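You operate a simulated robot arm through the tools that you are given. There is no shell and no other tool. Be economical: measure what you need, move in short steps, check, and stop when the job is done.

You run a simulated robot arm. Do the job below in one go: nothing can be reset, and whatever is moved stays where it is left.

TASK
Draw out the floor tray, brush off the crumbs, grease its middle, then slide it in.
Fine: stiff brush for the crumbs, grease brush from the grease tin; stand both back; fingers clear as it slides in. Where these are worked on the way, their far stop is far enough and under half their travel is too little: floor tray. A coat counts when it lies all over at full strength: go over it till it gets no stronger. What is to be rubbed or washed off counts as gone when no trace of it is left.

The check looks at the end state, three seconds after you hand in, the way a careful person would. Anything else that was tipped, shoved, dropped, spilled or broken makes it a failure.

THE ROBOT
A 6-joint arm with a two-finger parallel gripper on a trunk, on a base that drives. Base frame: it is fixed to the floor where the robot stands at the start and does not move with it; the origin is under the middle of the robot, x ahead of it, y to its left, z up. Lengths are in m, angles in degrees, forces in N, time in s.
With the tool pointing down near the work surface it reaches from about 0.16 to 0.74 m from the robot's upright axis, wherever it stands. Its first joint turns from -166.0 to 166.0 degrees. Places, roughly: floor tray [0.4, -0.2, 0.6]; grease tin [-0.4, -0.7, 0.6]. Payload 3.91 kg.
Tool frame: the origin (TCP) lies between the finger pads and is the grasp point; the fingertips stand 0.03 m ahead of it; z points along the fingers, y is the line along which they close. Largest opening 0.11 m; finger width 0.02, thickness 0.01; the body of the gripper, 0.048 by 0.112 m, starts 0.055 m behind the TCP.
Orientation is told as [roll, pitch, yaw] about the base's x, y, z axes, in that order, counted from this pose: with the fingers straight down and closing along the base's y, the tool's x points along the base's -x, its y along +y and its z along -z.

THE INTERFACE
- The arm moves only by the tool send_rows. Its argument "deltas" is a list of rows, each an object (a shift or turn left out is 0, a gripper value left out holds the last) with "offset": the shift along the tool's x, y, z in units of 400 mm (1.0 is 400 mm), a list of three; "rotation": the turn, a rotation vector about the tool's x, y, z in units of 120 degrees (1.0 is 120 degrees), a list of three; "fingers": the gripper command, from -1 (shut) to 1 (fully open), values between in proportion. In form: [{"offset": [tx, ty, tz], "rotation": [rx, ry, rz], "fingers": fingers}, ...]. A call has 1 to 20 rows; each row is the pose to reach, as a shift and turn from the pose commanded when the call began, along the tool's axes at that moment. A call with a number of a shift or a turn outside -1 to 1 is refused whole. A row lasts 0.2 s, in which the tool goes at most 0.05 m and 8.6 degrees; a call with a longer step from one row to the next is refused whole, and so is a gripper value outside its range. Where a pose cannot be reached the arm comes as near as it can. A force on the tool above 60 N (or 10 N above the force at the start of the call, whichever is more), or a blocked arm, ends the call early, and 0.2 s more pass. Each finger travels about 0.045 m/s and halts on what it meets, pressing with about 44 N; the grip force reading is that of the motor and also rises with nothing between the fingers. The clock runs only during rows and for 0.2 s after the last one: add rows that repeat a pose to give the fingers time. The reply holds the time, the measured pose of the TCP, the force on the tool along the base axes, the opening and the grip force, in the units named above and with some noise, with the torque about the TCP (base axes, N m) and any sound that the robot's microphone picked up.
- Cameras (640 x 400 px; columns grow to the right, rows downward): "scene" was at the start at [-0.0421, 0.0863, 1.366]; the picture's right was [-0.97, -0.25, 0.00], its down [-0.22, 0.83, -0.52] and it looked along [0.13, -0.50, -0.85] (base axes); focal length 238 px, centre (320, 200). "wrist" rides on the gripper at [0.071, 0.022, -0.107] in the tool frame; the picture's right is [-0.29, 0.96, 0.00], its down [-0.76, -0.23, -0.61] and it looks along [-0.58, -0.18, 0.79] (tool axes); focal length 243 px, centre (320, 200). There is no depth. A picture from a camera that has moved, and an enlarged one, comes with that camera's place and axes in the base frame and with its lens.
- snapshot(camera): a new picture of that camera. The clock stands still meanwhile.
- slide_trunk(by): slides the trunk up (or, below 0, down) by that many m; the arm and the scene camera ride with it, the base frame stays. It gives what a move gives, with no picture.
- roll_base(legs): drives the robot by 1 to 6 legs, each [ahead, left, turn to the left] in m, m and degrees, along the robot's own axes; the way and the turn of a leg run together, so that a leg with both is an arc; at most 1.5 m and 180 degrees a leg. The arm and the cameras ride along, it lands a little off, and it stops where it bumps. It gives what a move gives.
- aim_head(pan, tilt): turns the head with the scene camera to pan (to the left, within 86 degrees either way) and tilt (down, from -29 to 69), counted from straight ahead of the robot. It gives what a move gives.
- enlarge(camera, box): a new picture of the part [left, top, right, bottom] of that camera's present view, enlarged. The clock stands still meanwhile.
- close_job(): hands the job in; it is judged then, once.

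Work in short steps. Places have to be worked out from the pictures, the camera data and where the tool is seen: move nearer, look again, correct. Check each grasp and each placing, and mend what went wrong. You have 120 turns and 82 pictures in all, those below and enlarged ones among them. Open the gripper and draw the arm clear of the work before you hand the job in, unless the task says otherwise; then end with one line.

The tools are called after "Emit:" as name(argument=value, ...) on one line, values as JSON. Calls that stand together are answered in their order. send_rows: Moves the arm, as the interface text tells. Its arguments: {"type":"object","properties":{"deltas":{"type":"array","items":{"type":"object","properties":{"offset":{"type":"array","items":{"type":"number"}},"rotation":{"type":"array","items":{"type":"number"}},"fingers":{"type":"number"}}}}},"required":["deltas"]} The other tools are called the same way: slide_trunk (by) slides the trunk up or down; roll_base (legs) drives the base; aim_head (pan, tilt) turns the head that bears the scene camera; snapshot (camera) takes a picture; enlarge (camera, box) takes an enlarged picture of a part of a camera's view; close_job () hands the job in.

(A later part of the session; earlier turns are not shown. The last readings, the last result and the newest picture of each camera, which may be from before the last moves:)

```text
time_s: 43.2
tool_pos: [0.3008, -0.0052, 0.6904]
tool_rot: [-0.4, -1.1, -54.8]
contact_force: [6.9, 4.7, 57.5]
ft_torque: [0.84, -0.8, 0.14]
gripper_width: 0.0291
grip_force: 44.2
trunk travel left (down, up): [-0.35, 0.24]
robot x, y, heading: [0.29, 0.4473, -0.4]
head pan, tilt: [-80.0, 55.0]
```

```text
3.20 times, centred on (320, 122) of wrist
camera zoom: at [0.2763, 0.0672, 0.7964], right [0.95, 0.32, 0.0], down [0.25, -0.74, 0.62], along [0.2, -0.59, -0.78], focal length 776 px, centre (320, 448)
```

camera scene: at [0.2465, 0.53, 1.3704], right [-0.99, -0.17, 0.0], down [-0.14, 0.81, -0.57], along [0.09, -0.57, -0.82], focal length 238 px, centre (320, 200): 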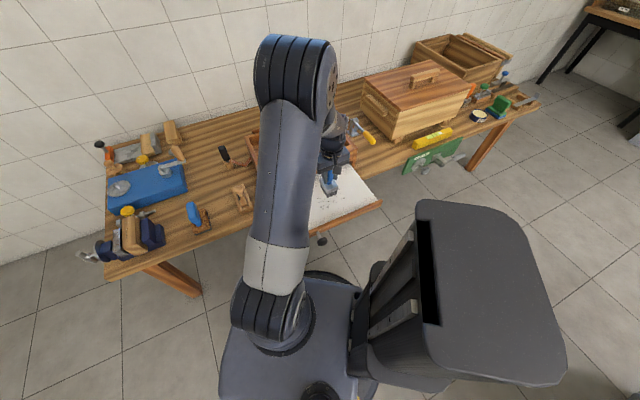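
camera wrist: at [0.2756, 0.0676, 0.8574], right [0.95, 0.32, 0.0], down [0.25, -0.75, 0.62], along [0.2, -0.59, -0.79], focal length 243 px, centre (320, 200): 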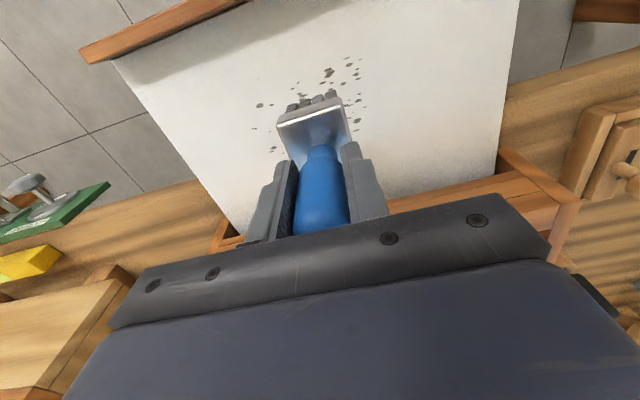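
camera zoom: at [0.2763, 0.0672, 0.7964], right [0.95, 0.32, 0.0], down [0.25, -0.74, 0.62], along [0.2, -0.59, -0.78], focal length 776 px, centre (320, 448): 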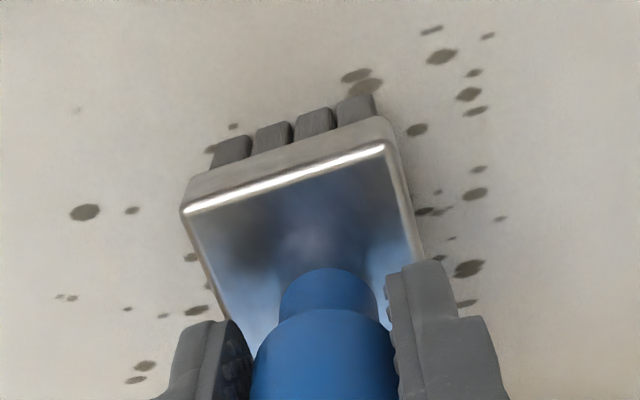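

Contact is at z≈0.691 (force rises ~12 N/mm). I back off 5 mm and level the tool first.

Emit:
send_rows(deltas=[{"offset": [0, 0, -0.012]}, {"offset": [-0.125, -0.1, -0.012], "rotation": [0.0036, 0.0036, 0]}, {"offset": [-0.125, -0.2, -0.012], "rotation": [0.0036, 0.0036, 0]}, {"offset": [-0.125, -0.2, -0.012], "rotation": [0.0036, 0.0036, 0]}])

```text
refused: row 2 steps farther than a row can; nothing moved
```

Emit:
send_rows(deltas=[{"offset": [0, 0, -0.012]}, {"offset": [-0.06, -0.08, -0.012], "rotation": [0.0036, 0.0036, 0]}, {"offset": [-0.12, -0.16, -0.012], "rotation": [0.0036, 0.0036, 0]}, {"offset": [-0.125, -0.2, -0.012], "rotation": [0.0036, 0.0036, 0]}, {"offset": [-0.125, -0.2, -0.012], "rotation": [0.0036, 0.0036, 0]}])

```text
time_s: 44.4
tool_pos: [0.2629, -0.0916, 0.6918]
tool_rot: [-0.5, -0.2, -54.8]
contact_force: [0.4, 1.4, 3.3]
ft_torque: [-0.01, -0.24, 0.08]
gripper_width: 0.0288
grip_force: 44.0
trunk travel left (down, up): [-0.35, 0.24]
robot x, y, heading: [0.2929, 0.4485, -0.5]
head pan, tilt: [-80.0, 55.0]
```

Light contact now at a corner of the patch. I raster the whole patch in five strokes with light pressure.

Emit:
send_rows(deltas=[{"offset": [0, 0, 0.0035]}, {"offset": [0, 0.12, 0.0035]}, {"offset": [0, 0.24, 0.0035]}, {"offset": [0, 0.36, 0.0035]}, {"offset": [0.0625, 0.36, 0.003]}, {"offset": [0.0625, 0.24, 0.003]}, {"offset": [0.0625, 0.12, 0.003]}, {"offset": [0.0625, 0, 0.003]}, {"offset": [0.125, 0, 0.0024]}, {"offset": [0.125, 0.12, 0.0024]}, {"offset": [0.125, 0.24, 0.0024]}, {"offset": [0.125, 0.36, 0.0024]}, {"offset": [0.1875, 0.36, 0.0018]}, {"offset": [0.1875, 0.24, 0.0018]}, {"offset": [0.1875, 0.12, 0.0018]}, {"offset": [0.1875, 0, 0.0018]}, {"offset": [0.25, 0, 0.0013]}, {"offset": [0.25, 0.12, 0.0013]}, {"offset": [0.25, 0.24, 0.0013]}, {"offset": [0.25, 0.36, 0.0013]}])

Emit:
enlarge(camera="wrist", box=[100, 0, 500, 250])

```text
time_s: 48.6
tool_pos: [0.3209, 0.0713, 0.6902]
tool_rot: [-0.8, -0.5, -54.8]
contact_force: [-8.0, -8.1, 39.5]
ft_torque: [-0.05, 0.25, 0.0]
gripper_width: 0.0286
grip_force: 44.1
trunk travel left (down, up): [-0.35, 0.24]
robot x, y, heading: [0.2919, 0.4486, -0.3]
head pan, tilt: [-80.0, 55.0]
```

```text
1.60 times, centred on (300, 125) of wrist
camera zoom: at [0.298, 0.1437, 0.7966], right [0.95, 0.31, -0.01], down [0.25, -0.74, 0.62], along [0.19, -0.59, -0.79], focal length 388 px, centre (352, 320)
```

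zoom: 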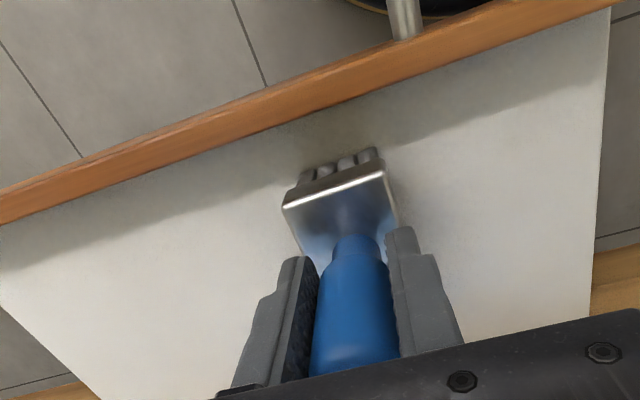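

The visible area looks clean. I lift and move the brush aside toward its home, then inspect the sheet.

Emit:
send_rows(deltas=[{"offset": [0, 0, -0.1]}, {"offset": [0, 0, -0.22]}, {"offset": [0, 0, -0.34]}, {"offset": [0, 0, -0.4]}, {"offset": [0, 0.11, -0.4]}, {"offset": [0, 0.22, -0.4]}, {"offset": [-0.05, 0.33, -0.4]}, {"offset": [-0.1, 0.44, -0.4]}, {"offset": [-0.15, 0.55, -0.4]}])

Emit:
enlarge(camera="scene", box=[260, 150, 400, 250])

```text
time_s: 50.6
tool_pos: [0.5391, 0.1532, 0.8467]
tool_rot: [-0.4, -0.2, -54.8]
contact_force: [-0.5, -0.9, -0.3]
ft_torque: [0.01, -0.01, 0.01]
gripper_width: 0.0285
grip_force: 44.5
trunk travel left (down, up): [-0.35, 0.24]
robot x, y, heading: [0.2917, 0.4503, -0.5]
head pan, tilt: [-80.0, 55.0]
```

```text
4.00 times, centred on (330, 200) of scene
camera zoom: at [0.2462, 0.53, 1.3703], right [-0.99, -0.17, 0.0], down [-0.14, 0.81, -0.57], along [0.09, -0.57, -0.82], focal length 952 px, centre (280, 200)
```

zoom: 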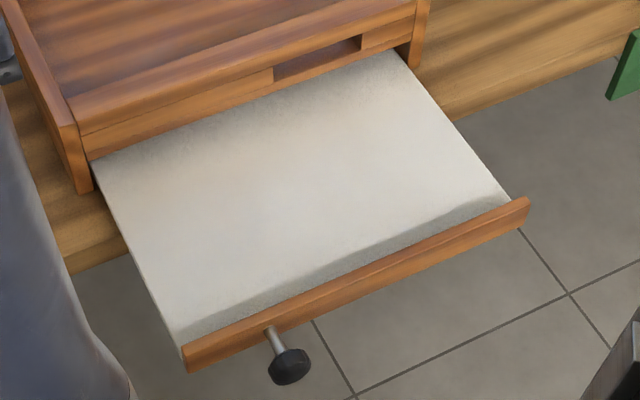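

It looks clean from here; I check close up with the wrist camera for faint traces before putting the brush away.

Emit:
send_rows(deltas=[{"offset": [0.03, -0.11, 0]}, {"offset": [0.08, -0.22, 0]}, {"offset": [0.14, -0.32, 0]}, {"offset": [0.2, -0.42, 0]}, {"offset": [0.26, -0.52, 0]}, {"offset": [0.26, -0.62, 0]}, {"offset": [0.26, -0.62, 0]}])

Emit:
enlarge(camera="wrist", box=[100, 20, 520, 240])

```text
time_s: 52.2
tool_pos: [0.2762, 0.0941, 0.8506]
tool_rot: [-0.5, -0.2, -54.6]
contact_force: [0.1, -0.1, -0.4]
ft_torque: [0.04, 0.01, -0.01]
gripper_width: 0.0287
grip_force: 44.4
trunk travel left (down, up): [-0.35, 0.24]
robot x, y, heading: [0.2929, 0.452, -0.5]
head pan, tilt: [-80.0, 55.0]
```

```text
1.52 times, centred on (310, 130) of wrist
camera zoom: at [0.2517, 0.166, 0.9574], right [0.95, 0.32, -0.01], down [0.25, -0.75, 0.61], along [0.19, -0.58, -0.79], focal length 370 px, centre (335, 307)
```

zoom: 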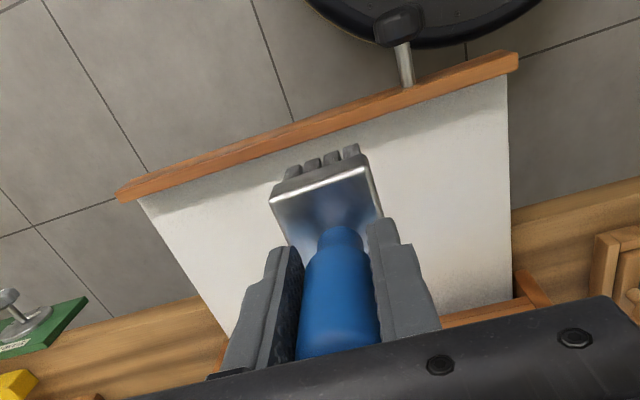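

No traces visible. I return the brush toward its home, staying high.

Emit:
send_rows(deltas=[{"offset": [-0.079, 0.0816, 0]}, {"offset": [-0.158, 0.163, 0]}, {"offset": [-0.237, 0.245, 0]}, {"offset": [-0.316, 0.3265, 0]}, {"offset": [-0.395, 0.408, 0]}, {"offset": [-0.4745, 0.49, 0]}, {"offset": [-0.5536, 0.571, 0]}, {"offset": [-0.6327, 0.653, 0]}, {"offset": [-0.7118, 0.7347, 0]}, {"offset": [-0.79, 0.8164, 0]}, {"offset": [-0.87, 0.898, 0]}, {"offset": [-0.87, 0.898, 0.1]}, {"offset": [-0.87, 0.898, 0.2]}, {"offset": [-0.87, 0.898, 0.3]}, {"offset": [-0.87, 0.898, 0.3]}])

Emit:
snapshot(camera="wrist")

```text
time_s: 55.4
tool_pos: [0.7701, 0.0145, 0.7271]
tool_rot: [-0.6, -0.2, -54.7]
contact_force: [-0.4, -0.5, -0.5]
ft_torque: [0.01, -0.01, 0.01]
gripper_width: 0.0287
grip_force: 43.9
trunk travel left (down, up): [-0.35, 0.24]
robot x, y, heading: [0.2921, 0.4482, -0.7]
head pan, tilt: [-80.0, 55.0]
```

```text
40 pictures are left
camera wrist: at [0.747, 0.0874, 0.8333], right [0.95, 0.32, -0.01], down [0.25, -0.75, 0.61], along [0.19, -0.58, -0.79], focal length 243 px, centre (320, 200)
```

wrist: 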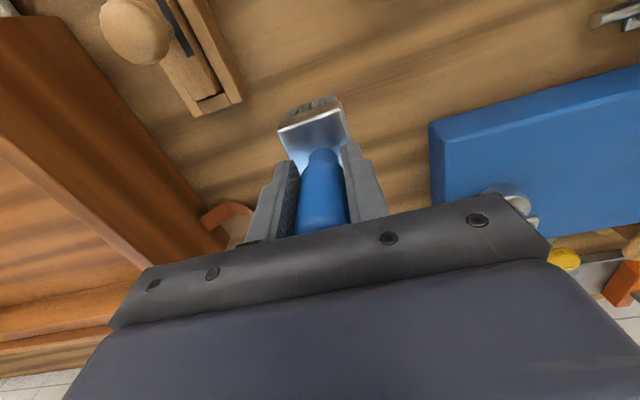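

I trim 3 mm, level the tool, and set the brush down gently.

Emit:
send_rows(deltas=[{"offset": [0.005, 0.005, 0.05], "rotation": [-0.005, 0.0017, 0]}, {"offset": [0.005, 0.005, 0.09], "rotation": [-0.005, 0.0017, 0]}, {"offset": [0.005, 0.005, 0.115], "rotation": [-0.005, 0.0017, 0]}, {"offset": [0.005, 0.005, 0.127], "rotation": [-0.005, 0.0017, 0]}])

```text
time_s: 56.4
tool_pos: [0.7718, 0.0177, 0.6752]
tool_rot: [0.2, 0.0, -54.7]
contact_force: [0.0, 0.5, -0.8]
ft_torque: [-0.03, 0.0, -0.01]
gripper_width: 0.0288
grip_force: 44.0
trunk travel left (down, up): [-0.35, 0.24]
robot x, y, heading: [0.2935, 0.4491, -0.5]
head pan, tilt: [-80.0, 55.0]
```

Emit:
send_rows(deltas=[{"offset": [0, 0, 0.003]}, {"offset": [0, 0, 0.006]}])

```text
time_s: 57.0
tool_pos: [0.7699, 0.0194, 0.6748]
tool_rot: [-0.1, 0.0, -54.7]
contact_force: [0.4, 1.1, -0.1]
ft_torque: [-0.01, 0.0, 0.02]
gripper_width: 0.0287
grip_force: 44.4
trunk travel left (down, up): [-0.35, 0.24]
robot x, y, heading: [0.2935, 0.4505, -0.7]
head pan, tilt: [-80.0, 55.0]
```

Emit:
send_rows(deltas=[{"offset": [0, 0, 0.003]}, {"offset": [0, 0, 0.005]}])

```text
time_s: 57.6
tool_pos: [0.77, 0.0193, 0.6721]
tool_rot: [0.1, 0.0, -54.7]
contact_force: [-0.3, 2.9, 4.1]
ft_torque: [0.0, -0.02, 0.03]
gripper_width: 0.0287
grip_force: 44.4
trunk travel left (down, up): [-0.35, 0.24]
robot x, y, heading: [0.2914, 0.4455, -0.3]
head pan, tilt: [-80.0, 55.0]
```

Contact at 4 N: it stands on the bench. I open slowly and withdraw upward, then look.

Emit:
send_rows(deltas=[{"fingers": -0.3}, {"fingers": 0}, {"fingers": 0.3}, {"fingers": 0.3}, {"fingers": 0.3}, {"offset": [0, 0, -0.08]}, {"offset": [0, 0, -0.16]}, {"offset": [0, 0, -0.26]}, {"offset": [0.06, 0, -0.36]}, {"offset": [0.12, 0, -0.46]}])

Emit:
snapshot(camera="wrist")

```text
time_s: 59.8
tool_pos: [0.7426, 0.0584, 0.8569]
tool_rot: [0.0, 0.1, -54.7]
contact_force: [0.5, 0.5, 0.6]
ft_torque: [0.02, 0.0, -0.04]
gripper_width: 0.0712
grip_force: 0.0
trunk travel left (down, up): [-0.35, 0.24]
robot x, y, heading: [0.2884, 0.4484, -0.6]
head pan, tilt: [-80.0, 55.0]
```

```text
39 pictures are left
camera wrist: at [0.7179, 0.129, 0.9637], right [0.95, 0.32, 0.0], down [0.25, -0.75, 0.61], along [0.19, -0.58, -0.79], focal length 243 px, centre (320, 200)
```

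wrist: 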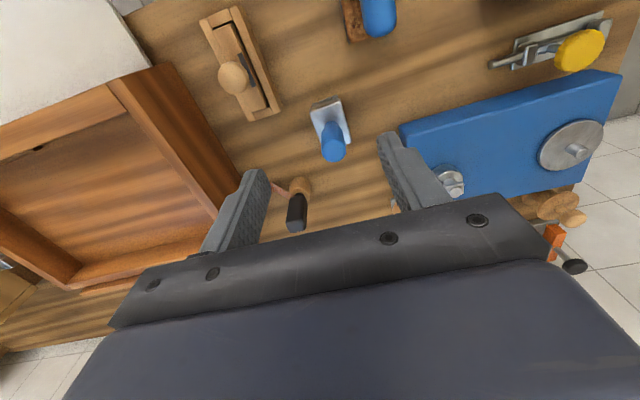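

The brush stands at home. I retract the arm over the free floor side before driving around to the grease end.

Emit:
send_rows(deltas=[{"offset": [0.096, 0.037, -0.0125]}, {"offset": [0.192, 0.075, -0.025]}, {"offset": [0.288, 0.112, -0.0375]}, {"offset": [0.384, 0.15, -0.05]}, {"offset": [0.48, 0.187, -0.0625]}, {"offset": [0.576, 0.224, -0.075]}, {"offset": [0.672, 0.262, -0.0875]}, {"offset": [0.768, 0.299, -0.1]}, {"offset": [0.864, 0.337, -0.1125]}, {"offset": [0.96, 0.374, -0.125]}])

Emit:
roll_base(legs=[[-0.058, 0.0815, 0], [-0.652, -0.463, 0], [0.104, -0.147, 0]])

Emit:
aim_head(pan=-86, tilt=50)

Emit:
snapshot(camera="scene")

```text
time_s: 62.0
tool_pos: [0.6419, 0.4579, 0.9066]
tool_rot: [0.1, 0.0, -54.8]
contact_force: [-1.0, 0.8, -0.5]
ft_torque: [0.0, 0.03, -0.04]
gripper_width: 0.0713
grip_force: 0.0
trunk travel left (down, up): [-0.35, 0.24]
robot x, y, heading: [0.2911, 0.4482, -0.3]
head pan, tilt: [-80.0, 55.0]
```

```text
time_s: 68.2
tool_pos: [0.026, -0.0744, 0.9049]
tool_rot: [0.0, 0.0, -54.6]
contact_force: [0.7, 0.9, -0.2]
ft_torque: [-0.05, -0.03, 0.0]
gripper_width: 0.0714
grip_force: 0.1
trunk travel left (down, up): [-0.35, 0.24]
robot x, y, heading: [-0.324, -0.0869, -0.3]
head pan, tilt: [-80.0, 55.0]
```

```text
time_s: 68.9
tool_pos: [0.0251, -0.0727, 0.906]
tool_rot: [0.0, -0.1, -54.6]
contact_force: [-0.6, -0.4, 0.2]
ft_torque: [-0.01, -0.02, 0.05]
gripper_width: 0.0716
grip_force: 0.0
trunk travel left (down, up): [-0.35, 0.24]
robot x, y, heading: [-0.3267, -0.084, -0.3]
head pan, tilt: [-85.9, 50.0]
```

```text
38 pictures are left
camera scene: at [-0.3773, -0.0083, 1.3768], right [-1.0, -0.06, 0.0], down [-0.05, 0.76, -0.64], along [0.04, -0.64, -0.77], focal length 238 px, centre (320, 200)
```

scene: 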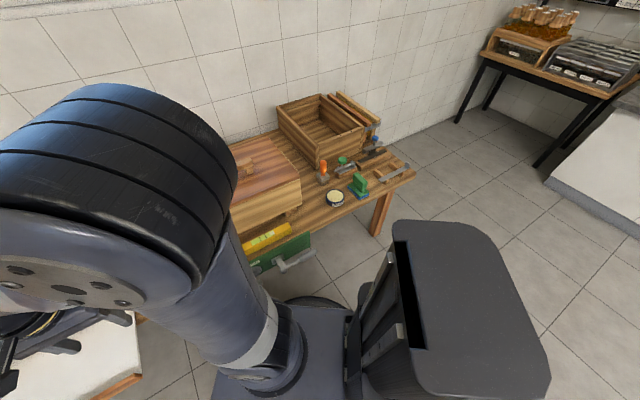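

Emit:
enlarge(camera="scene", box=[280, 130, 420, 230])

```text
4.00 times, centred on (350, 180) of scene
camera zoom: at [-0.3773, -0.0083, 1.3768], right [-1.0, -0.06, 0.0], down [-0.05, 0.76, -0.64], along [0.04, -0.64, -0.77], focal length 952 px, centre (200, 280)
```

zoom: 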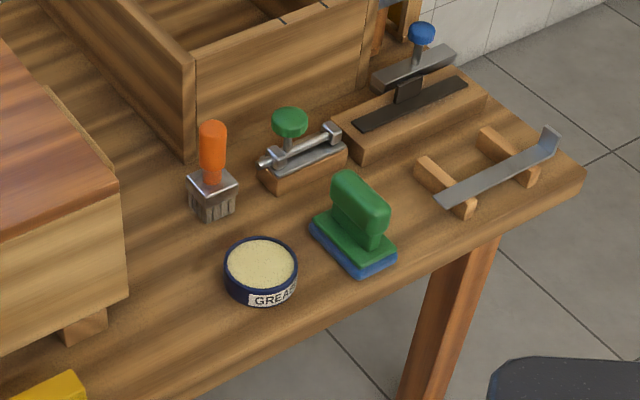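

Orange grease brush stands at about (-0.342,-0.771), the grease tin at (-0.402,-0.676), radius ~37 mm. I swing the arm there in two calls, staying high.

Emit:
send_rows(deltas=[{"offset": [-0.055, -0.094, 0]}, {"offset": [-0.11, -0.187, 0]}, {"offset": [-0.165, -0.281, 0]}, {"offset": [-0.219, -0.375, 0]}, {"offset": [-0.274, -0.469, 0]}, {"offset": [-0.329, -0.562, 0]}, {"offset": [-0.3835, -0.656, 0]}])

Emit:
send_rows(deltas=[{"offset": [-0.032, -0.1, 0]}, {"offset": [-0.065, -0.2, 0]}, {"offset": [-0.097, -0.3, 0]}, {"offset": [-0.13, -0.4, 0]}, {"offset": [-0.162, -0.5, 0]}, {"offset": [-0.195, -0.6, 0]}, {"offset": [-0.228, -0.7, 0]}, {"offset": [-0.26, -0.8, 0]}, {"offset": [-0.29, -0.9, 0]}, {"offset": [-0.33, -1.0, 0]}])

Emit:
snapshot(camera="wrist")

```text
time_s: 70.5
tool_pos: [-0.1, -0.3504, 0.9059]
tool_rot: [0.1, 0.0, -54.6]
contact_force: [0.3, 0.5, 0.0]
ft_torque: [-0.01, -0.02, 0.02]
gripper_width: 0.0714
grip_force: 0.1
trunk travel left (down, up): [-0.35, 0.24]
robot x, y, heading: [-0.321, -0.0826, -0.4]
head pan, tilt: [-85.9, 50.0]
```

```text
time_s: 72.7
tool_pos: [-0.3486, -0.6894, 0.9057]
tool_rot: [0.1, 0.1, -54.6]
contact_force: [0.0, 0.7, -0.3]
ft_torque: [0.0, 0.03, -0.01]
gripper_width: 0.0718
grip_force: 0.1
trunk travel left (down, up): [-0.35, 0.24]
robot x, y, heading: [-0.3216, -0.086, -0.3]
head pan, tilt: [-85.9, 50.0]
```

```text
36 pictures are left
camera wrist: at [-0.3737, -0.6196, 1.0123], right [0.95, 0.32, 0.0], down [0.25, -0.75, 0.61], along [0.19, -0.57, -0.79], focal length 243 px, centre (320, 200)
```

wrist: 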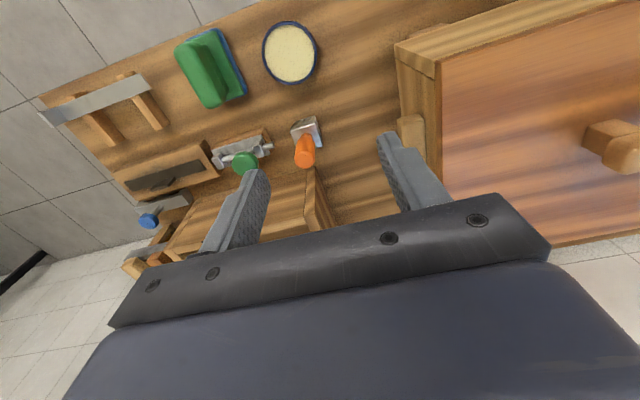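

Both views agree: brush (-0.344,-0.773), tin (-0.400,-0.675). I move over the brush at z 0.74 with a narrower opening and check.

Emit:
send_rows(deltas=[{"offset": [-0.06, -0.037, 0.07], "fingers": 0.1}, {"offset": [-0.12, -0.075, 0.14]}, {"offset": [-0.177, -0.112, 0.2]}, {"offset": [-0.177, -0.112, 0.31]}, {"offset": [-0.177, -0.112, 0.4]}, {"offset": [-0.177, -0.112, 0.4]}])

Emit:
enlarge(camera="wrist", box=[160, 50, 480, 250])

```text
time_s: 74.1
tool_pos: [-0.3442, -0.7741, 0.7447]
tool_rot: [0.0, 0.0, -54.5]
contact_force: [0.4, 0.0, 0.3]
ft_torque: [0.03, 0.01, 0.03]
gripper_width: 0.0605
grip_force: 0.1
out of reach, approached as far as the arm can: row 3
trunk travel left (down, up): [-0.35, 0.24]
robot x, y, heading: [-0.3282, -0.0851, -0.5]
head pan, tilt: [-85.9, 50.0]
```

```text
2.00 times, centred on (320, 150) of wrist
camera zoom: at [-0.3685, -0.7036, 0.8517], right [0.95, 0.32, 0.0], down [0.25, -0.75, 0.61], along [0.19, -0.58, -0.79], focal length 485 px, centre (320, 300)
```

zoom: 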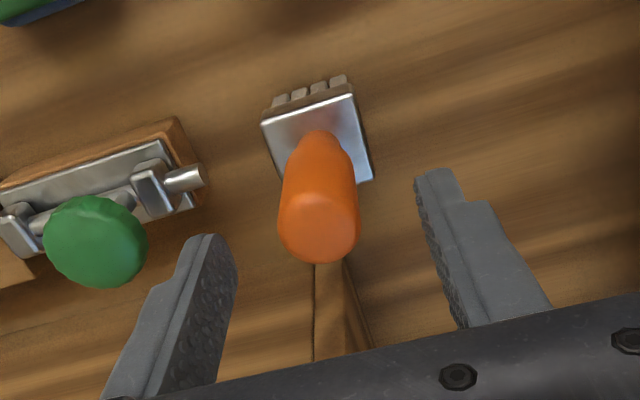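

Well centred. Descend to z≈0.672 and close.

Emit:
send_rows(deltas=[{"offset": [0, 0, 0.06]}, {"offset": [0, 0, 0.12]}, {"offset": [0, 0, 0.18]}, {"offset": [0, 0, 0.18], "fingers": -1}, {"offset": [0, 0, 0.18], "fingers": -1}, {"offset": [0, 0, 0.18], "fingers": -1}, {"offset": [0, 0, 0.18], "fingers": -1}, {"offset": [0, 0, 0.18], "fingers": -1}])

```text
time_s: 75.9
tool_pos: [-0.3452, -0.7725, 0.6738]
tool_rot: [0.1, 0.0, -54.5]
contact_force: [-0.2, 0.9, -0.5]
ft_torque: [0.05, 0.01, -0.01]
gripper_width: 0.0285
grip_force: 43.7
trunk travel left (down, up): [-0.35, 0.24]
robot x, y, heading: [-0.3198, -0.0852, -0.6]
head pan, tilt: [-85.9, 50.0]
```

Held. I lift 70 mm, move over the tin and look at the alignment.

Emit:
send_rows(deltas=[{"offset": [0, 0, -0.09]}, {"offset": [0, 0, -0.175]}, {"offset": [0.09, 0.01, -0.175]}, {"offset": [0.18, 0.02, -0.175]}, {"offset": [0.278, 0.029, -0.175]}, {"offset": [0.278, 0.029, -0.175]}])

Emit:
snapshot(camera="wrist")

Emit:
enlarge(camera="scene", box=[280, 130, 420, 230])

```text
time_s: 77.3
tool_pos: [-0.399, -0.6757, 0.7442]
tool_rot: [0.0, 0.0, -54.6]
contact_force: [0.7, -0.7, -0.5]
ft_torque: [0.0, -0.01, 0.01]
gripper_width: 0.0287
grip_force: 44.4
trunk travel left (down, up): [-0.35, 0.24]
robot x, y, heading: [-0.3242, -0.0823, -0.4]
head pan, tilt: [-85.9, 50.0]
```

```text
34 pictures are left
camera wrist: at [-0.4234, -0.6057, 0.8516], right [0.95, 0.32, 0.0], down [0.25, -0.75, 0.61], along [0.19, -0.58, -0.79], focal length 243 px, centre (320, 200)
```

wrist: 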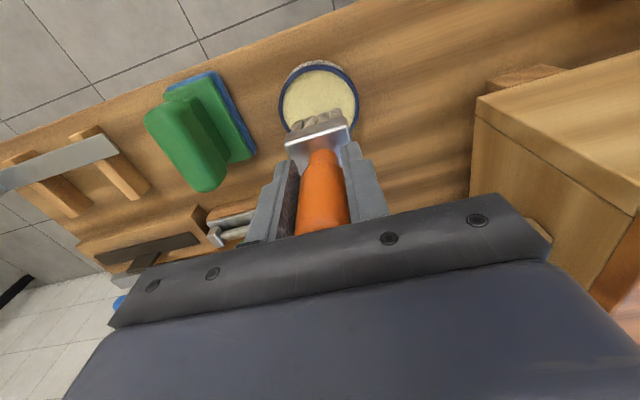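

```text
4.00 times, centred on (350, 180) of scene
camera zoom: at [-0.3775, -0.0083, 1.3768], right [-1.0, -0.06, 0.0], down [-0.05, 0.76, -0.64], along [0.04, -0.64, -0.77], focal length 952 px, centre (200, 280)
```

zoom: 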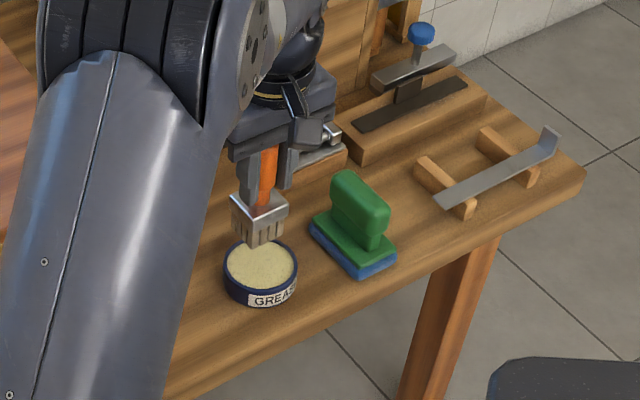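

Alignment over the tin is right. I descend into the grease in small steps.

Emit:
send_rows(deltas=[{"offset": [0, 0, 0.05]}, {"offset": [0, 0, 0.085]}, {"offset": [0, 0, 0.1]}, {"offset": [0, 0, 0.11]}])

```text
time_s: 78.3
tool_pos: [-0.3982, -0.6758, 0.6996]
tool_rot: [0.0, 0.0, -54.6]
contact_force: [-0.8, -1.0, 0.1]
ft_torque: [-0.02, -0.01, -0.01]
gripper_width: 0.0286
grip_force: 44.1
trunk travel left (down, up): [-0.35, 0.24]
robot x, y, heading: [-0.3213, -0.0871, -0.6]
head pan, tilt: [-85.9, 50.0]
```

Emit:
send_rows(deltas=[{"offset": [0, 0, 0.008]}, {"offset": [0, 0, 0.014]}])

Emit:
enlarge(camera="wrist", box=[220, 40, 420, 165])

```text
time_s: 78.9
tool_pos: [-0.3984, -0.6761, 0.698]
tool_rot: [-0.2, -0.2, -54.5]
contact_force: [2.8, 6.5, 28.0]
ft_torque: [0.57, -0.21, 0.03]
gripper_width: 0.0288
grip_force: 43.9
trunk travel left (down, up): [-0.35, 0.24]
robot x, y, heading: [-0.3207, -0.0852, -0.6]
head pan, tilt: [-85.9, 50.0]
```

```text
3.20 times, centred on (320, 102) of wrist
camera zoom: at [-0.423, -0.6053, 0.8048], right [0.95, 0.32, 0.0], down [0.25, -0.75, 0.61], along [0.19, -0.58, -0.79], focal length 776 px, centre (320, 512)
```

zoom: 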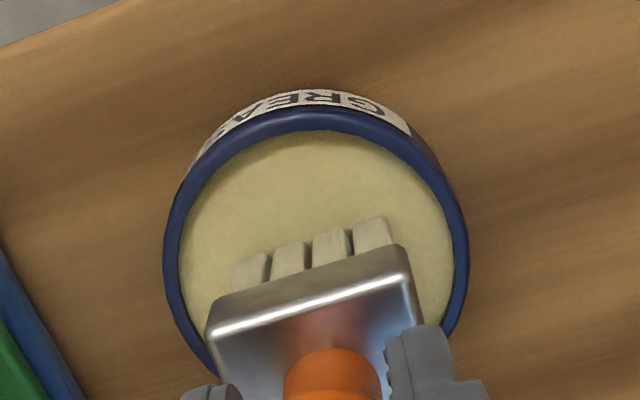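

Bristles press in the grease inside the rim. I dwell briefly, then lift and look at the bristles.

Emit:
send_rows(deltas=[{"offset": [0.01, 0, -0.003]}, {"offset": [0.01, 0, -0.003]}, {"offset": [0, 0, -0.1]}, {"offset": [0, 0, -0.22]}, {"offset": [0, 0, -0.34]}, {"offset": [0, 0, -0.38]}])

Emit:
enlarge(camera="wrist", box=[220, 20, 420, 170])

```text
time_s: 80.3
tool_pos: [-0.3982, -0.678, 0.8452]
tool_rot: [0.2, 0.1, -54.6]
contact_force: [0.0, 0.9, -0.3]
ft_torque: [0.03, -0.01, 0.01]
gripper_width: 0.0288
grip_force: 44.5
trunk travel left (down, up): [-0.35, 0.24]
robot x, y, heading: [-0.3268, -0.0855, -0.5]
head pan, tilt: [-85.9, 50.0]
```

```text
2.67 times, centred on (320, 95) of wrist
camera zoom: at [-0.4226, -0.607, 0.9528], right [0.95, 0.32, 0.0], down [0.25, -0.75, 0.61], along [0.19, -0.57, -0.79], focal length 647 px, centre (320, 480)
```

zoom: 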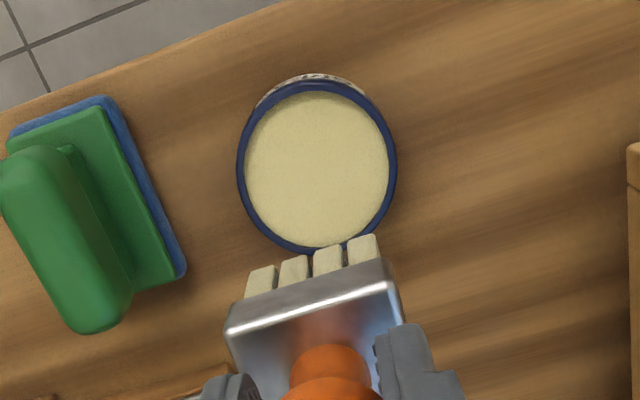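

Bristles are loaded with grease. I lift, pull out in front of the hive, and carry the brush toward the tray in two calls.

Emit:
send_rows(deltas=[{"offset": [0.05, 0, -0.06]}, {"offset": [0.12, 0, -0.12]}, {"offset": [0.2, 0, -0.17]}, {"offset": [0.21, 0.1, -0.19]}, {"offset": [0.22, 0.2, -0.19]}, {"offset": [0.23, 0.3, -0.19]}, {"offset": [0.24, 0.4, -0.19]}, {"offset": [0.25, 0.5, -0.19]}, {"offset": [0.26, 0.6, -0.19]}, {"offset": [0.27, 0.7, -0.19]}, {"offset": [0.28, 0.8, -0.19]}, {"offset": [0.29, 0.9, -0.19]}, {"offset": [0.3, 1.0, -0.19]}])

```text
time_s: 83.1
tool_pos: [-0.1423, -0.3472, 0.9228]
tool_rot: [0.0, 0.0, -54.7]
contact_force: [0.2, -0.2, -1.0]
ft_torque: [-0.01, -0.02, 0.05]
gripper_width: 0.0287
grip_force: 43.9
trunk travel left (down, up): [-0.35, 0.24]
robot x, y, heading: [-0.3286, -0.082, -0.4]
head pan, tilt: [-85.9, 50.0]
```

Emit:
send_rows(deltas=[{"offset": [0.003, 0.1, 0]}, {"offset": [0.005, 0.2, 0]}, {"offset": [0.008, 0.3, 0]}, {"offset": [0.01, 0.4, 0]}, {"offset": [0.013, 0.5, 0]}, {"offset": [0.015, 0.6, 0.03]}, {"offset": [0.02, 0.7, 0.06]}, {"offset": [0.025, 0.8, 0.1]}, {"offset": [0.03, 0.9, 0.15]}, {"offset": [0.031, 1.0, 0.2]}])

Emit:
aim_head(pan=-25, tilt=55)

Emit:
snapshot(camera="wrist")

Emit:
snapshot(camera="scene")

```text
time_s: 85.3
tool_pos: [0.1764, -0.1045, 0.8416]
tool_rot: [0.0, -0.1, -54.7]
contact_force: [-0.6, 0.6, -1.8]
ft_torque: [0.01, 0.03, -0.01]
gripper_width: 0.0283
grip_force: 44.1
trunk travel left (down, up): [-0.35, 0.24]
robot x, y, heading: [-0.322, -0.0893, -0.5]
head pan, tilt: [-85.9, 50.0]
```

```text
time_s: 86.6
tool_pos: [0.1749, -0.105, 0.8419]
tool_rot: [0.0, 0.0, -54.7]
contact_force: [0.1, 0.0, -1.3]
ft_torque: [0.0, 0.02, -0.02]
gripper_width: 0.0281
grip_force: 43.6
trunk travel left (down, up): [-0.35, 0.24]
robot x, y, heading: [-0.3224, -0.0804, -0.2]
head pan, tilt: [-25.0, 55.0]
```

```text
30 pictures are left
camera wrist: at [0.1512, -0.0348, 0.9489], right [0.95, 0.32, 0.0], down [0.25, -0.75, 0.61], along [0.19, -0.58, -0.79], focal length 243 px, centre (320, 200)
```

wrist: 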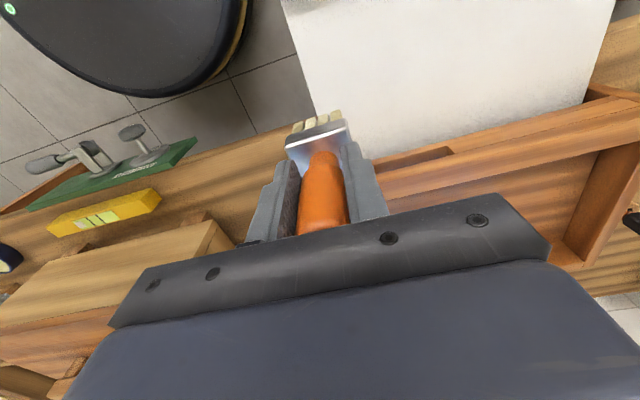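

```text
29 pictures are left
camera scene: at [-0.3171, 0.0376, 1.3703], right [-0.43, -0.9, 0.0], down [-0.74, 0.35, -0.57], along [0.52, -0.25, -0.82], focal length 238 px, centre (320, 200)
```

scene: 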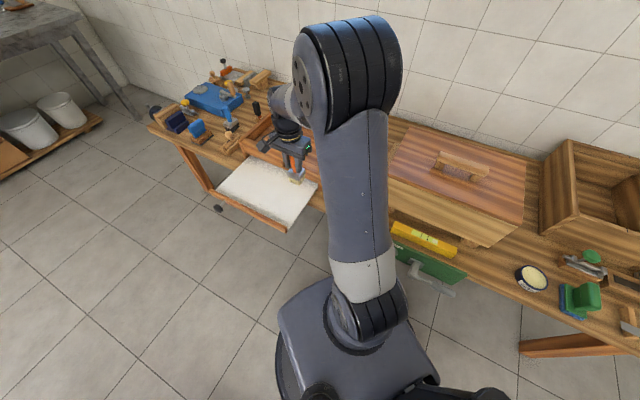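

The sheet shows clean from both cameras. I move over the corner of the target zone and descend near contact.

Emit:
send_rows(deltas=[{"offset": [-0.03, 0.07, 0.06]}, {"offset": [-0.06, 0.14, 0.12]}, {"offset": [-0.0945, 0.2135, 0.18]}, {"offset": [-0.0945, 0.2135, 0.27]}, {"offset": [-0.0945, 0.2135, 0.34]}, {"offset": [-0.0945, 0.2135, 0.355]}, {"offset": [-0.0945, 0.2135, 0.365]}])

```text
time_s: 88.2
tool_pos: [0.2678, -0.0876, 0.6963]
tool_rot: [0.0, -0.1, -54.6]
contact_force: [-0.2, 0.0, -0.9]
ft_torque: [0.03, 0.0, 0.03]
gripper_width: 0.028
grip_force: 43.8
trunk travel left (down, up): [-0.35, 0.24]
robot x, y, heading: [-0.3235, -0.0843, -0.2]
head pan, tilt: [-25.0, 55.0]
```

Emit:
send_rows(deltas=[{"offset": [0, 0, 0.006]}, {"offset": [0, 0, 0.011]}])

```text
time_s: 88.8
tool_pos: [0.2686, -0.086, 0.6919]
tool_rot: [0.0, 0.0, -54.6]
contact_force: [0.0, -0.4, -0.8]
ft_torque: [0.0, -0.03, -0.01]
gripper_width: 0.0281
grip_force: 44.3
trunk travel left (down, up): [-0.35, 0.24]
robot x, y, heading: [-0.3294, -0.0838, -0.3]
head pan, tilt: [-25.0, 55.0]
```

Emit:
send_rows(deltas=[{"offset": [0, 0, 0.003]}, {"offset": [0, 0, 0.006]}])

```text
time_s: 89.4
tool_pos: [0.2683, -0.0862, 0.6891]
tool_rot: [0.0, 0.0, -54.6]
contact_force: [-0.2, -1.0, -0.3]
ft_torque: [-0.01, 0.08, -0.05]
gripper_width: 0.0279
grip_force: 43.8
trunk travel left (down, up): [-0.35, 0.24]
robot x, y, heading: [-0.3244, -0.0854, -0.4]
head pan, tilt: [-25.0, 55.0]
```

Emit:
send_rows(deltas=[{"offset": [0, 0, 0.003]}, {"offset": [0, 0, 0.006]}])

```text
time_s: 90.0
tool_pos: [0.2674, -0.0884, 0.6902]
tool_rot: [0.3, -0.2, -54.5]
contact_force: [-2.7, -1.9, 19.4]
ft_torque: [-0.16, 0.47, -0.02]
gripper_width: 0.0283
grip_force: 44.1
trunk travel left (down, up): [-0.35, 0.24]
robot x, y, heading: [-0.324, -0.0843, -0.1]
head pan, tilt: [-25.0, 55.0]
```

19 N contact. I raster the zone in five strokes.

Emit:
send_rows(deltas=[{"offset": [0, 0.103, 0]}, {"offset": [0, 0.206, 0]}, {"offset": [0, 0.31, 0]}, {"offset": [0.05, 0.31, 0]}, {"offset": [0.05, 0.206, 0]}, {"offset": [0.05, 0.103, 0]}, {"offset": [0.05, 0, 0]}, {"offset": [0.1, 0, 0]}, {"offset": [0.1, 0.103, 0]}, {"offset": [0.1, 0.206, 0]}, {"offset": [0.1, 0.31, 0]}, {"offset": [0.15, 0.31, 0]}, {"offset": [0.15, 0.206, 0]}, {"offset": [0.15, 0.103, 0]}, {"offset": [0.15, 0, 0]}, {"offset": [0.2, 0, 0]}, {"offset": [0.2, 0.103, 0]}, {"offset": [0.2, 0.206, 0]}, {"offset": [0.2, 0.31, 0]}])

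Emit:
enlarge(camera="scene", box=[200, 120, 340, 250])

Emit:
enlarge(camera="wrist", box=[120, 0, 520, 250])

```text
time_s: 94.0
tool_pos: [0.3238, 0.051, 0.6888]
tool_rot: [0.2, 0.1, -54.5]
contact_force: [-4.7, -2.1, 16.7]
ft_torque: [-0.03, 0.12, -0.04]
gripper_width: 0.0239
grip_force: 44.2
trunk travel left (down, up): [-0.35, 0.24]
robot x, y, heading: [-0.3221, -0.0824, -0.2]
head pan, tilt: [-25.0, 55.0]
```

```text
3.08 times, centred on (270, 185) of scene
camera zoom: at [-0.319, 0.0371, 1.3703], right [-0.43, -0.9, 0.0], down [-0.74, 0.35, -0.57], along [0.52, -0.25, -0.82], focal length 733 px, centre (474, 246)
```

zoom: 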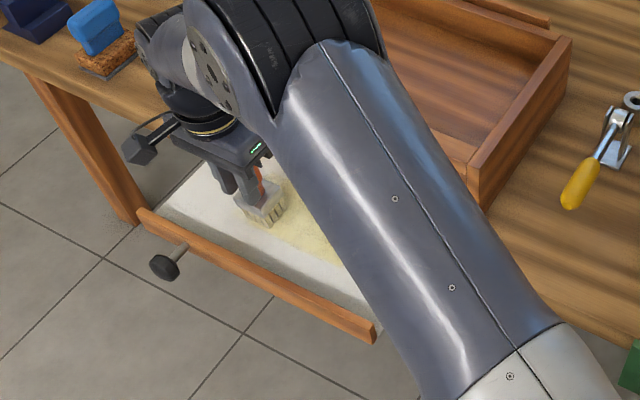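

```text
1.60 times, centred on (320, 125) of wrist
camera zoom: at [0.2986, 0.1221, 0.7957], right [0.95, 0.32, 0.0], down [0.25, -0.75, 0.61], along [0.2, -0.58, -0.79], focal length 388 px, centre (320, 320)
```

zoom: 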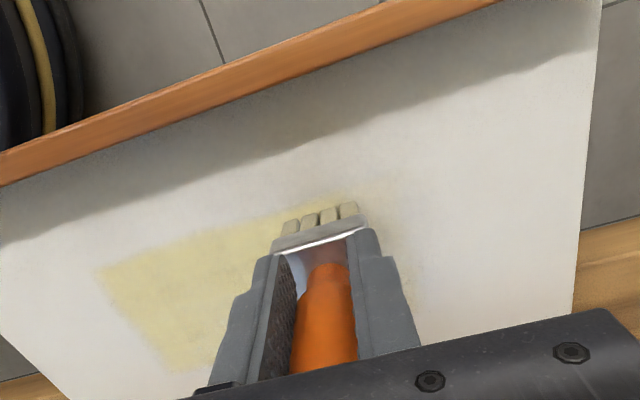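

The coat is going on, but the grip width dropped to 24 mm, so the brush may have shifted in the fingers. I zoom in on it.

Emit:
enlarge(camera="scene", box=[235, 150, 305, 200])

Emit:
enlarge(camera="wrist", box=[220, 80, 420, 240])

```text
8.00 times, centred on (270, 175) of scene
camera zoom: at [-0.319, 0.0371, 1.3703], right [-0.43, -0.9, 0.0], down [-0.74, 0.35, -0.57], along [0.52, -0.25, -0.82], focal length 1905 px, centre (720, 400)
```

zoom: 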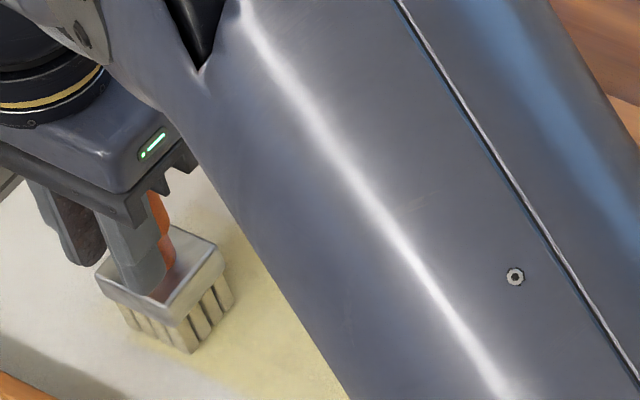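

```text
2.50 times, centred on (320, 160) of wrist
camera zoom: at [0.2986, 0.1221, 0.7957], right [0.95, 0.32, 0.0], down [0.25, -0.75, 0.61], along [0.2, -0.58, -0.79], focal length 606 px, centre (320, 300)
```

zoom: 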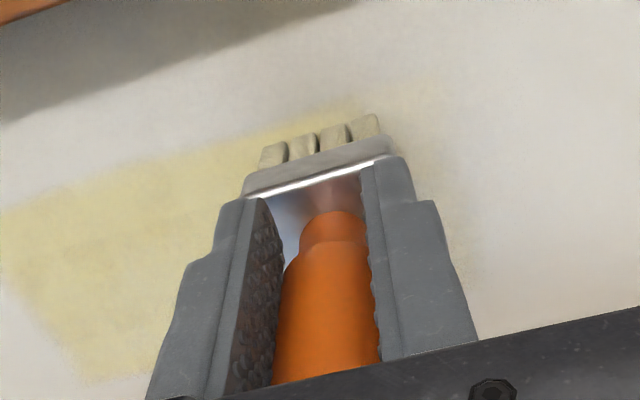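

The handle has crept ~18 mm toward −x of the tool, so only its edge is pinched. With the brush standing on the sheet, I ease off, open and look before re-gripping.

Emit:
send_rows(deltas=[{"offset": [0, 0, -0.004]}, {"offset": [0, 0, -0.004], "fingers": -0.3}, {"offset": [0, 0, -0.004], "fingers": 0}, {"offset": [0, 0, -0.004], "fingers": 0.1}, {"offset": [0, 0, -0.004], "fingers": 0.1}])

Emit:
enlarge(camera="wrist", box=[160, 50, 480, 250])

```text
time_s: 95.2
tool_pos: [0.3242, 0.0515, 0.6905]
tool_rot: [-0.1, 0.0, -54.5]
contact_force: [0.4, -0.3, 0.3]
ft_torque: [0.0, 0.0, -0.02]
gripper_width: 0.06
grip_force: 0.1
trunk travel left (down, up): [-0.35, 0.24]
robot x, y, heading: [-0.3232, -0.0868, -0.3]
head pan, tilt: [-25.0, 55.0]
```

```text
2.00 times, centred on (320, 150) of wrist
camera zoom: at [0.299, 0.1214, 0.7962], right [0.95, 0.32, 0.0], down [0.25, -0.75, 0.61], along [0.19, -0.58, -0.79], focal length 485 px, centre (320, 300)
```

zoom: 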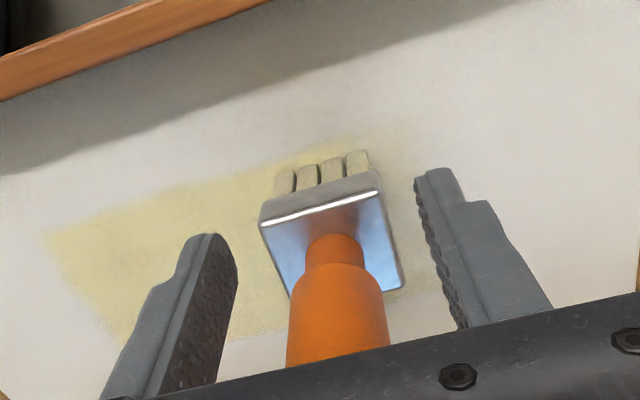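

The brush stands upright, offset ~21 mm. I shift to centre on it and re-grip.

Emit:
send_rows(deltas=[{"offset": [-0.025, -0.005, 0]}, {"offset": [-0.0525, -0.01, 0]}, {"offset": [-0.0525, -0.01, 0]}, {"offset": [-0.0525, -0.01, 0], "fingers": -1}, {"offset": [-0.0525, -0.01, 0], "fingers": -1}, {"offset": [-0.0525, -0.01, 0], "fingers": -1}, {"offset": [-0.0525, -0.01, 0], "fingers": -1}, {"offset": [-0.0525, -0.01, 0], "fingers": -1}])

Emit:
enlarge(camera="wrist", box=[120, 0, 520, 250])

```text
time_s: 97.0
tool_pos: [0.3322, 0.0303, 0.6888]
tool_rot: [0.0, 0.0, -54.5]
contact_force: [0.2, 0.9, 0.8]
ft_torque: [0.01, 0.03, 0.0]
gripper_width: 0.0287
grip_force: 43.9
trunk travel left (down, up): [-0.35, 0.24]
robot x, y, heading: [-0.3226, -0.0829, -0.7]
head pan, tilt: [-25.0, 55.0]
```

```text
1.60 times, centred on (320, 125) of wrist
camera zoom: at [0.3078, 0.1015, 0.7962], right [0.95, 0.32, 0.0], down [0.25, -0.75, 0.61], along [0.19, -0.58, -0.79], focal length 388 px, centre (320, 320)
```

zoom: 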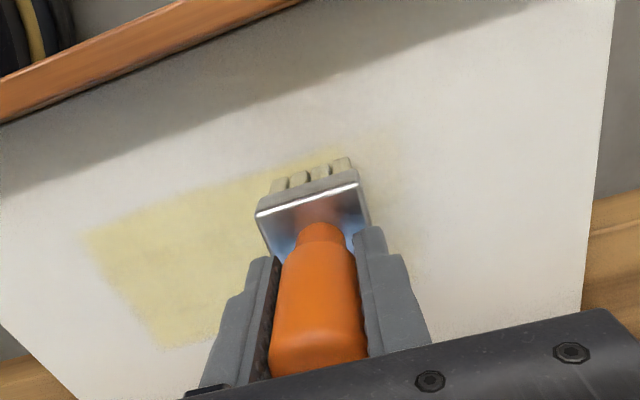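

Re-gripped squarely. I brush the upper strokes of the zone with lighter pressure, then view.

Emit:
send_rows(deltas=[{"offset": [0, 0, 0.003]}, {"offset": [0, -0.1, 0.003]}, {"offset": [0, -0.2, 0.003]}, {"offset": [0, -0.3, 0.003]}, {"offset": [0.025, -0.3, 0.003]}, {"offset": [0.05, -0.3, 0.003]}, {"offset": [0.05, -0.2, 0.003]}, {"offset": [0.05, -0.1, 0.003]}, {"offset": [0.05, 0.02, 0.003]}, {"offset": [0.025, 0.02, 0.003]}, {"offset": [0.025, -0.08, 0.003]}, {"offset": [0.025, -0.18, 0.003]}, {"offset": [0.025, -0.28, 0.003]}])

Emit:
snapshot(camera="wrist")

```text
time_s: 99.8
tool_pos: [0.2342, -0.026, 0.6892]
tool_rot: [0.2, 0.0, -54.6]
contact_force: [2.6, 2.5, 18.0]
ft_torque: [0.09, -0.02, -0.05]
gripper_width: 0.0289
grip_force: 44.0
trunk travel left (down, up): [-0.35, 0.24]
robot x, y, heading: [-0.322, -0.0821, -0.2]
head pan, tilt: [-25.0, 55.0]
```

```text
22 pictures are left
camera wrist: at [0.2098, 0.044, 0.7959], right [0.95, 0.32, 0.0], down [0.25, -0.75, 0.61], along [0.2, -0.58, -0.79], focal length 243 px, centre (320, 200)
```

wrist: 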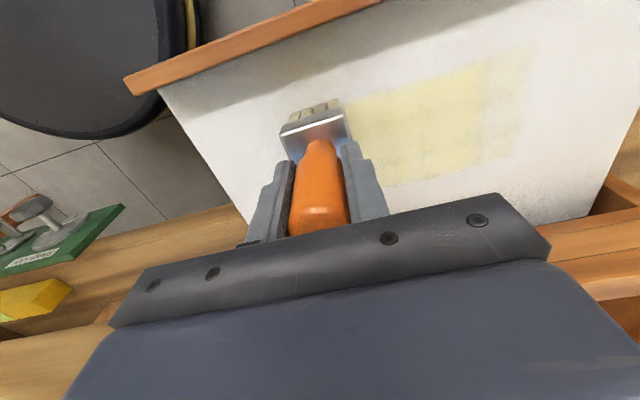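

The coat is light yellow over the zone; I make another full pass over it to strengthen it.

Emit:
send_rows(deltas=[{"offset": [-0.085, 0, -0.001]}, {"offset": [-0.17, 0, -0.001]}, {"offset": [-0.17, 0.103, -0.001]}, {"offset": [-0.17, 0.206, -0.001]}, {"offset": [-0.17, 0.31, -0.001]}, {"offset": [-0.12, 0.31, -0.001]}, {"offset": [-0.12, 0.206, -0.001]}, {"offset": [-0.12, 0.103, -0.001]}, {"offset": [-0.12, 0, -0.001]}, {"offset": [-0.07, 0, -0.001]}, {"offset": [-0.07, 0.103, -0.001]}, {"offset": [-0.07, 0.206, -0.001]}, {"offset": [-0.07, 0.31, -0.001]}, {"offset": [-0.02, 0.31, -0.001]}, {"offset": [-0.02, 0.206, -0.001]}, {"offset": [-0.02, 0.103, -0.001]}, {"offset": [-0.02, 0, -0.001]}, {"offset": [0.03, 0.103, -0.001]}, {"offset": [0.03, 0.206, -0.001]}, {"offset": [0.03, 0.31, -0.001]}])

Emit:
send_rows(deltas=[{"offset": [0, 0, -0.1]}, {"offset": [0, 0, -0.2]}, {"offset": [0, 0, -0.3]}, {"offset": [0.08, 0.05, -0.35]}, {"offset": [0.16, 0.1, -0.4]}, {"offset": [0.26, 0.12, -0.4]}, {"offset": [0.35, 0.12, -0.4]}])

Emit:
enlarge(camera="wrist", box=[100, 20, 500, 240])

```text
time_s: 104.0
tool_pos: [0.3287, 0.0564, 0.6891]
tool_rot: [0.2, 0.0, -54.6]
contact_force: [-5.9, -4.6, 19.7]
ft_torque: [-0.31, 0.36, 0.01]
gripper_width: 0.0288
grip_force: 44.1
trunk travel left (down, up): [-0.35, 0.24]
robot x, y, heading: [-0.3234, -0.0868, -0.3]
head pan, tilt: [-25.0, 55.0]
```

```text
time_s: 105.6
tool_pos: [0.2879, 0.1981, 0.8481]
tool_rot: [-0.1, -0.1, -54.6]
contact_force: [0.5, -0.9, -0.5]
ft_torque: [0.01, 0.02, -0.05]
gripper_width: 0.0289
grip_force: 43.9
trunk travel left (down, up): [-0.35, 0.24]
robot x, y, heading: [-0.326, -0.0869, -0.5]
head pan, tilt: [-25.0, 55.0]
```

```text
1.60 times, centred on (300, 130) of wrist
camera zoom: at [0.2634, 0.2687, 0.955], right [0.95, 0.32, 0.0], down [0.25, -0.75, 0.61], along [0.19, -0.58, -0.79], focal length 388 px, centre (352, 312)
```

zoom: 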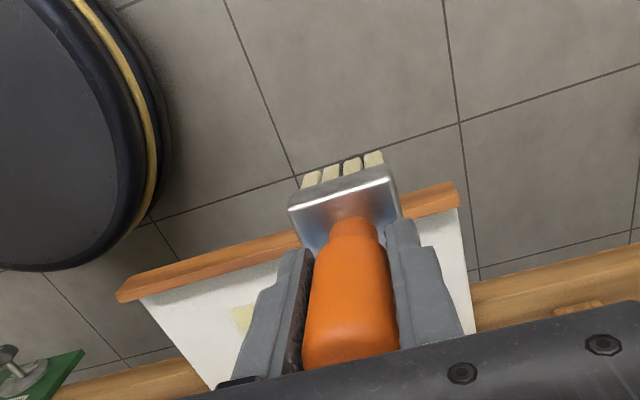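

The gripper hides the coat there; I use the scene camera.

Emit:
enlarge(camera="scene", box=[190, 130, 350, 250])

```text
3.33 times, centred on (270, 190) of scene
camera zoom: at [-0.3169, 0.0376, 1.3703], right [-0.43, -0.9, 0.0], down [-0.74, 0.35, -0.57], along [0.52, -0.25, -0.82], focal length 794 px, centre (487, 233)
```

zoom: 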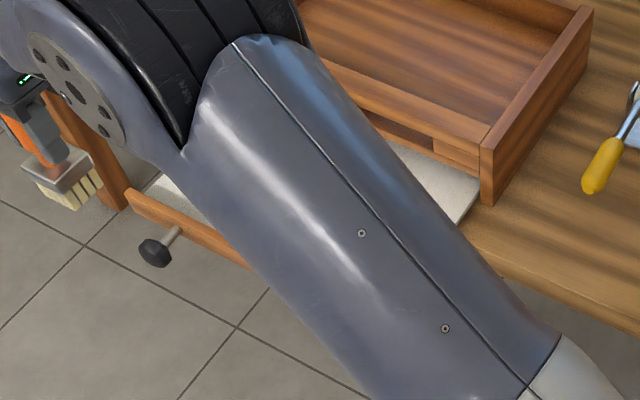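

I move the tool to the tray's right side, where the wrist camera can see the coat beside the brush.

Emit:
send_rows(deltas=[{"offset": [-0.043, -0.092, 0]}, {"offset": [-0.086, -0.183, 0]}, {"offset": [-0.129, -0.275, 0]}, {"offset": [-0.172, -0.367, 0]}, {"offset": [-0.215, -0.458, 0]}, {"offset": [-0.258, -0.55, 0]}, {"offset": [-0.3, -0.642, 0]}, {"offset": [-0.344, -0.733, 0]}, {"offset": [-0.3875, -0.825, 0]}])

Emit:
enlarge(camera="wrist", box=[300, 0, 640, 210])

```text
time_s: 107.6
tool_pos: [0.1074, -0.1192, 0.8473]
tool_rot: [0.1, 0.0, -54.5]
contact_force: [-0.5, -0.2, -1.5]
ft_torque: [0.0, -0.01, 0.0]
gripper_width: 0.0288
grip_force: 44.2
trunk travel left (down, up): [-0.35, 0.24]
robot x, y, heading: [-0.3292, -0.086, -0.6]
head pan, tilt: [-25.0, 55.0]
```

```text
1.88 times, centred on (470, 105) of wrist
camera zoom: at [0.0829, -0.049, 0.9546], right [0.95, 0.32, 0.0], down [0.25, -0.75, 0.61], along [0.19, -0.58, -0.79], focal length 457 px, centre (38, 379)
```

zoom: 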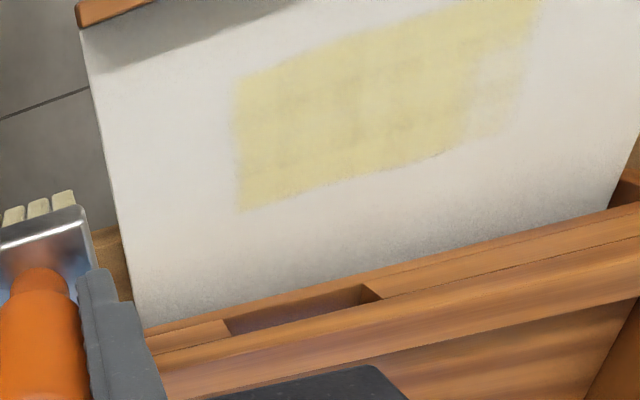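

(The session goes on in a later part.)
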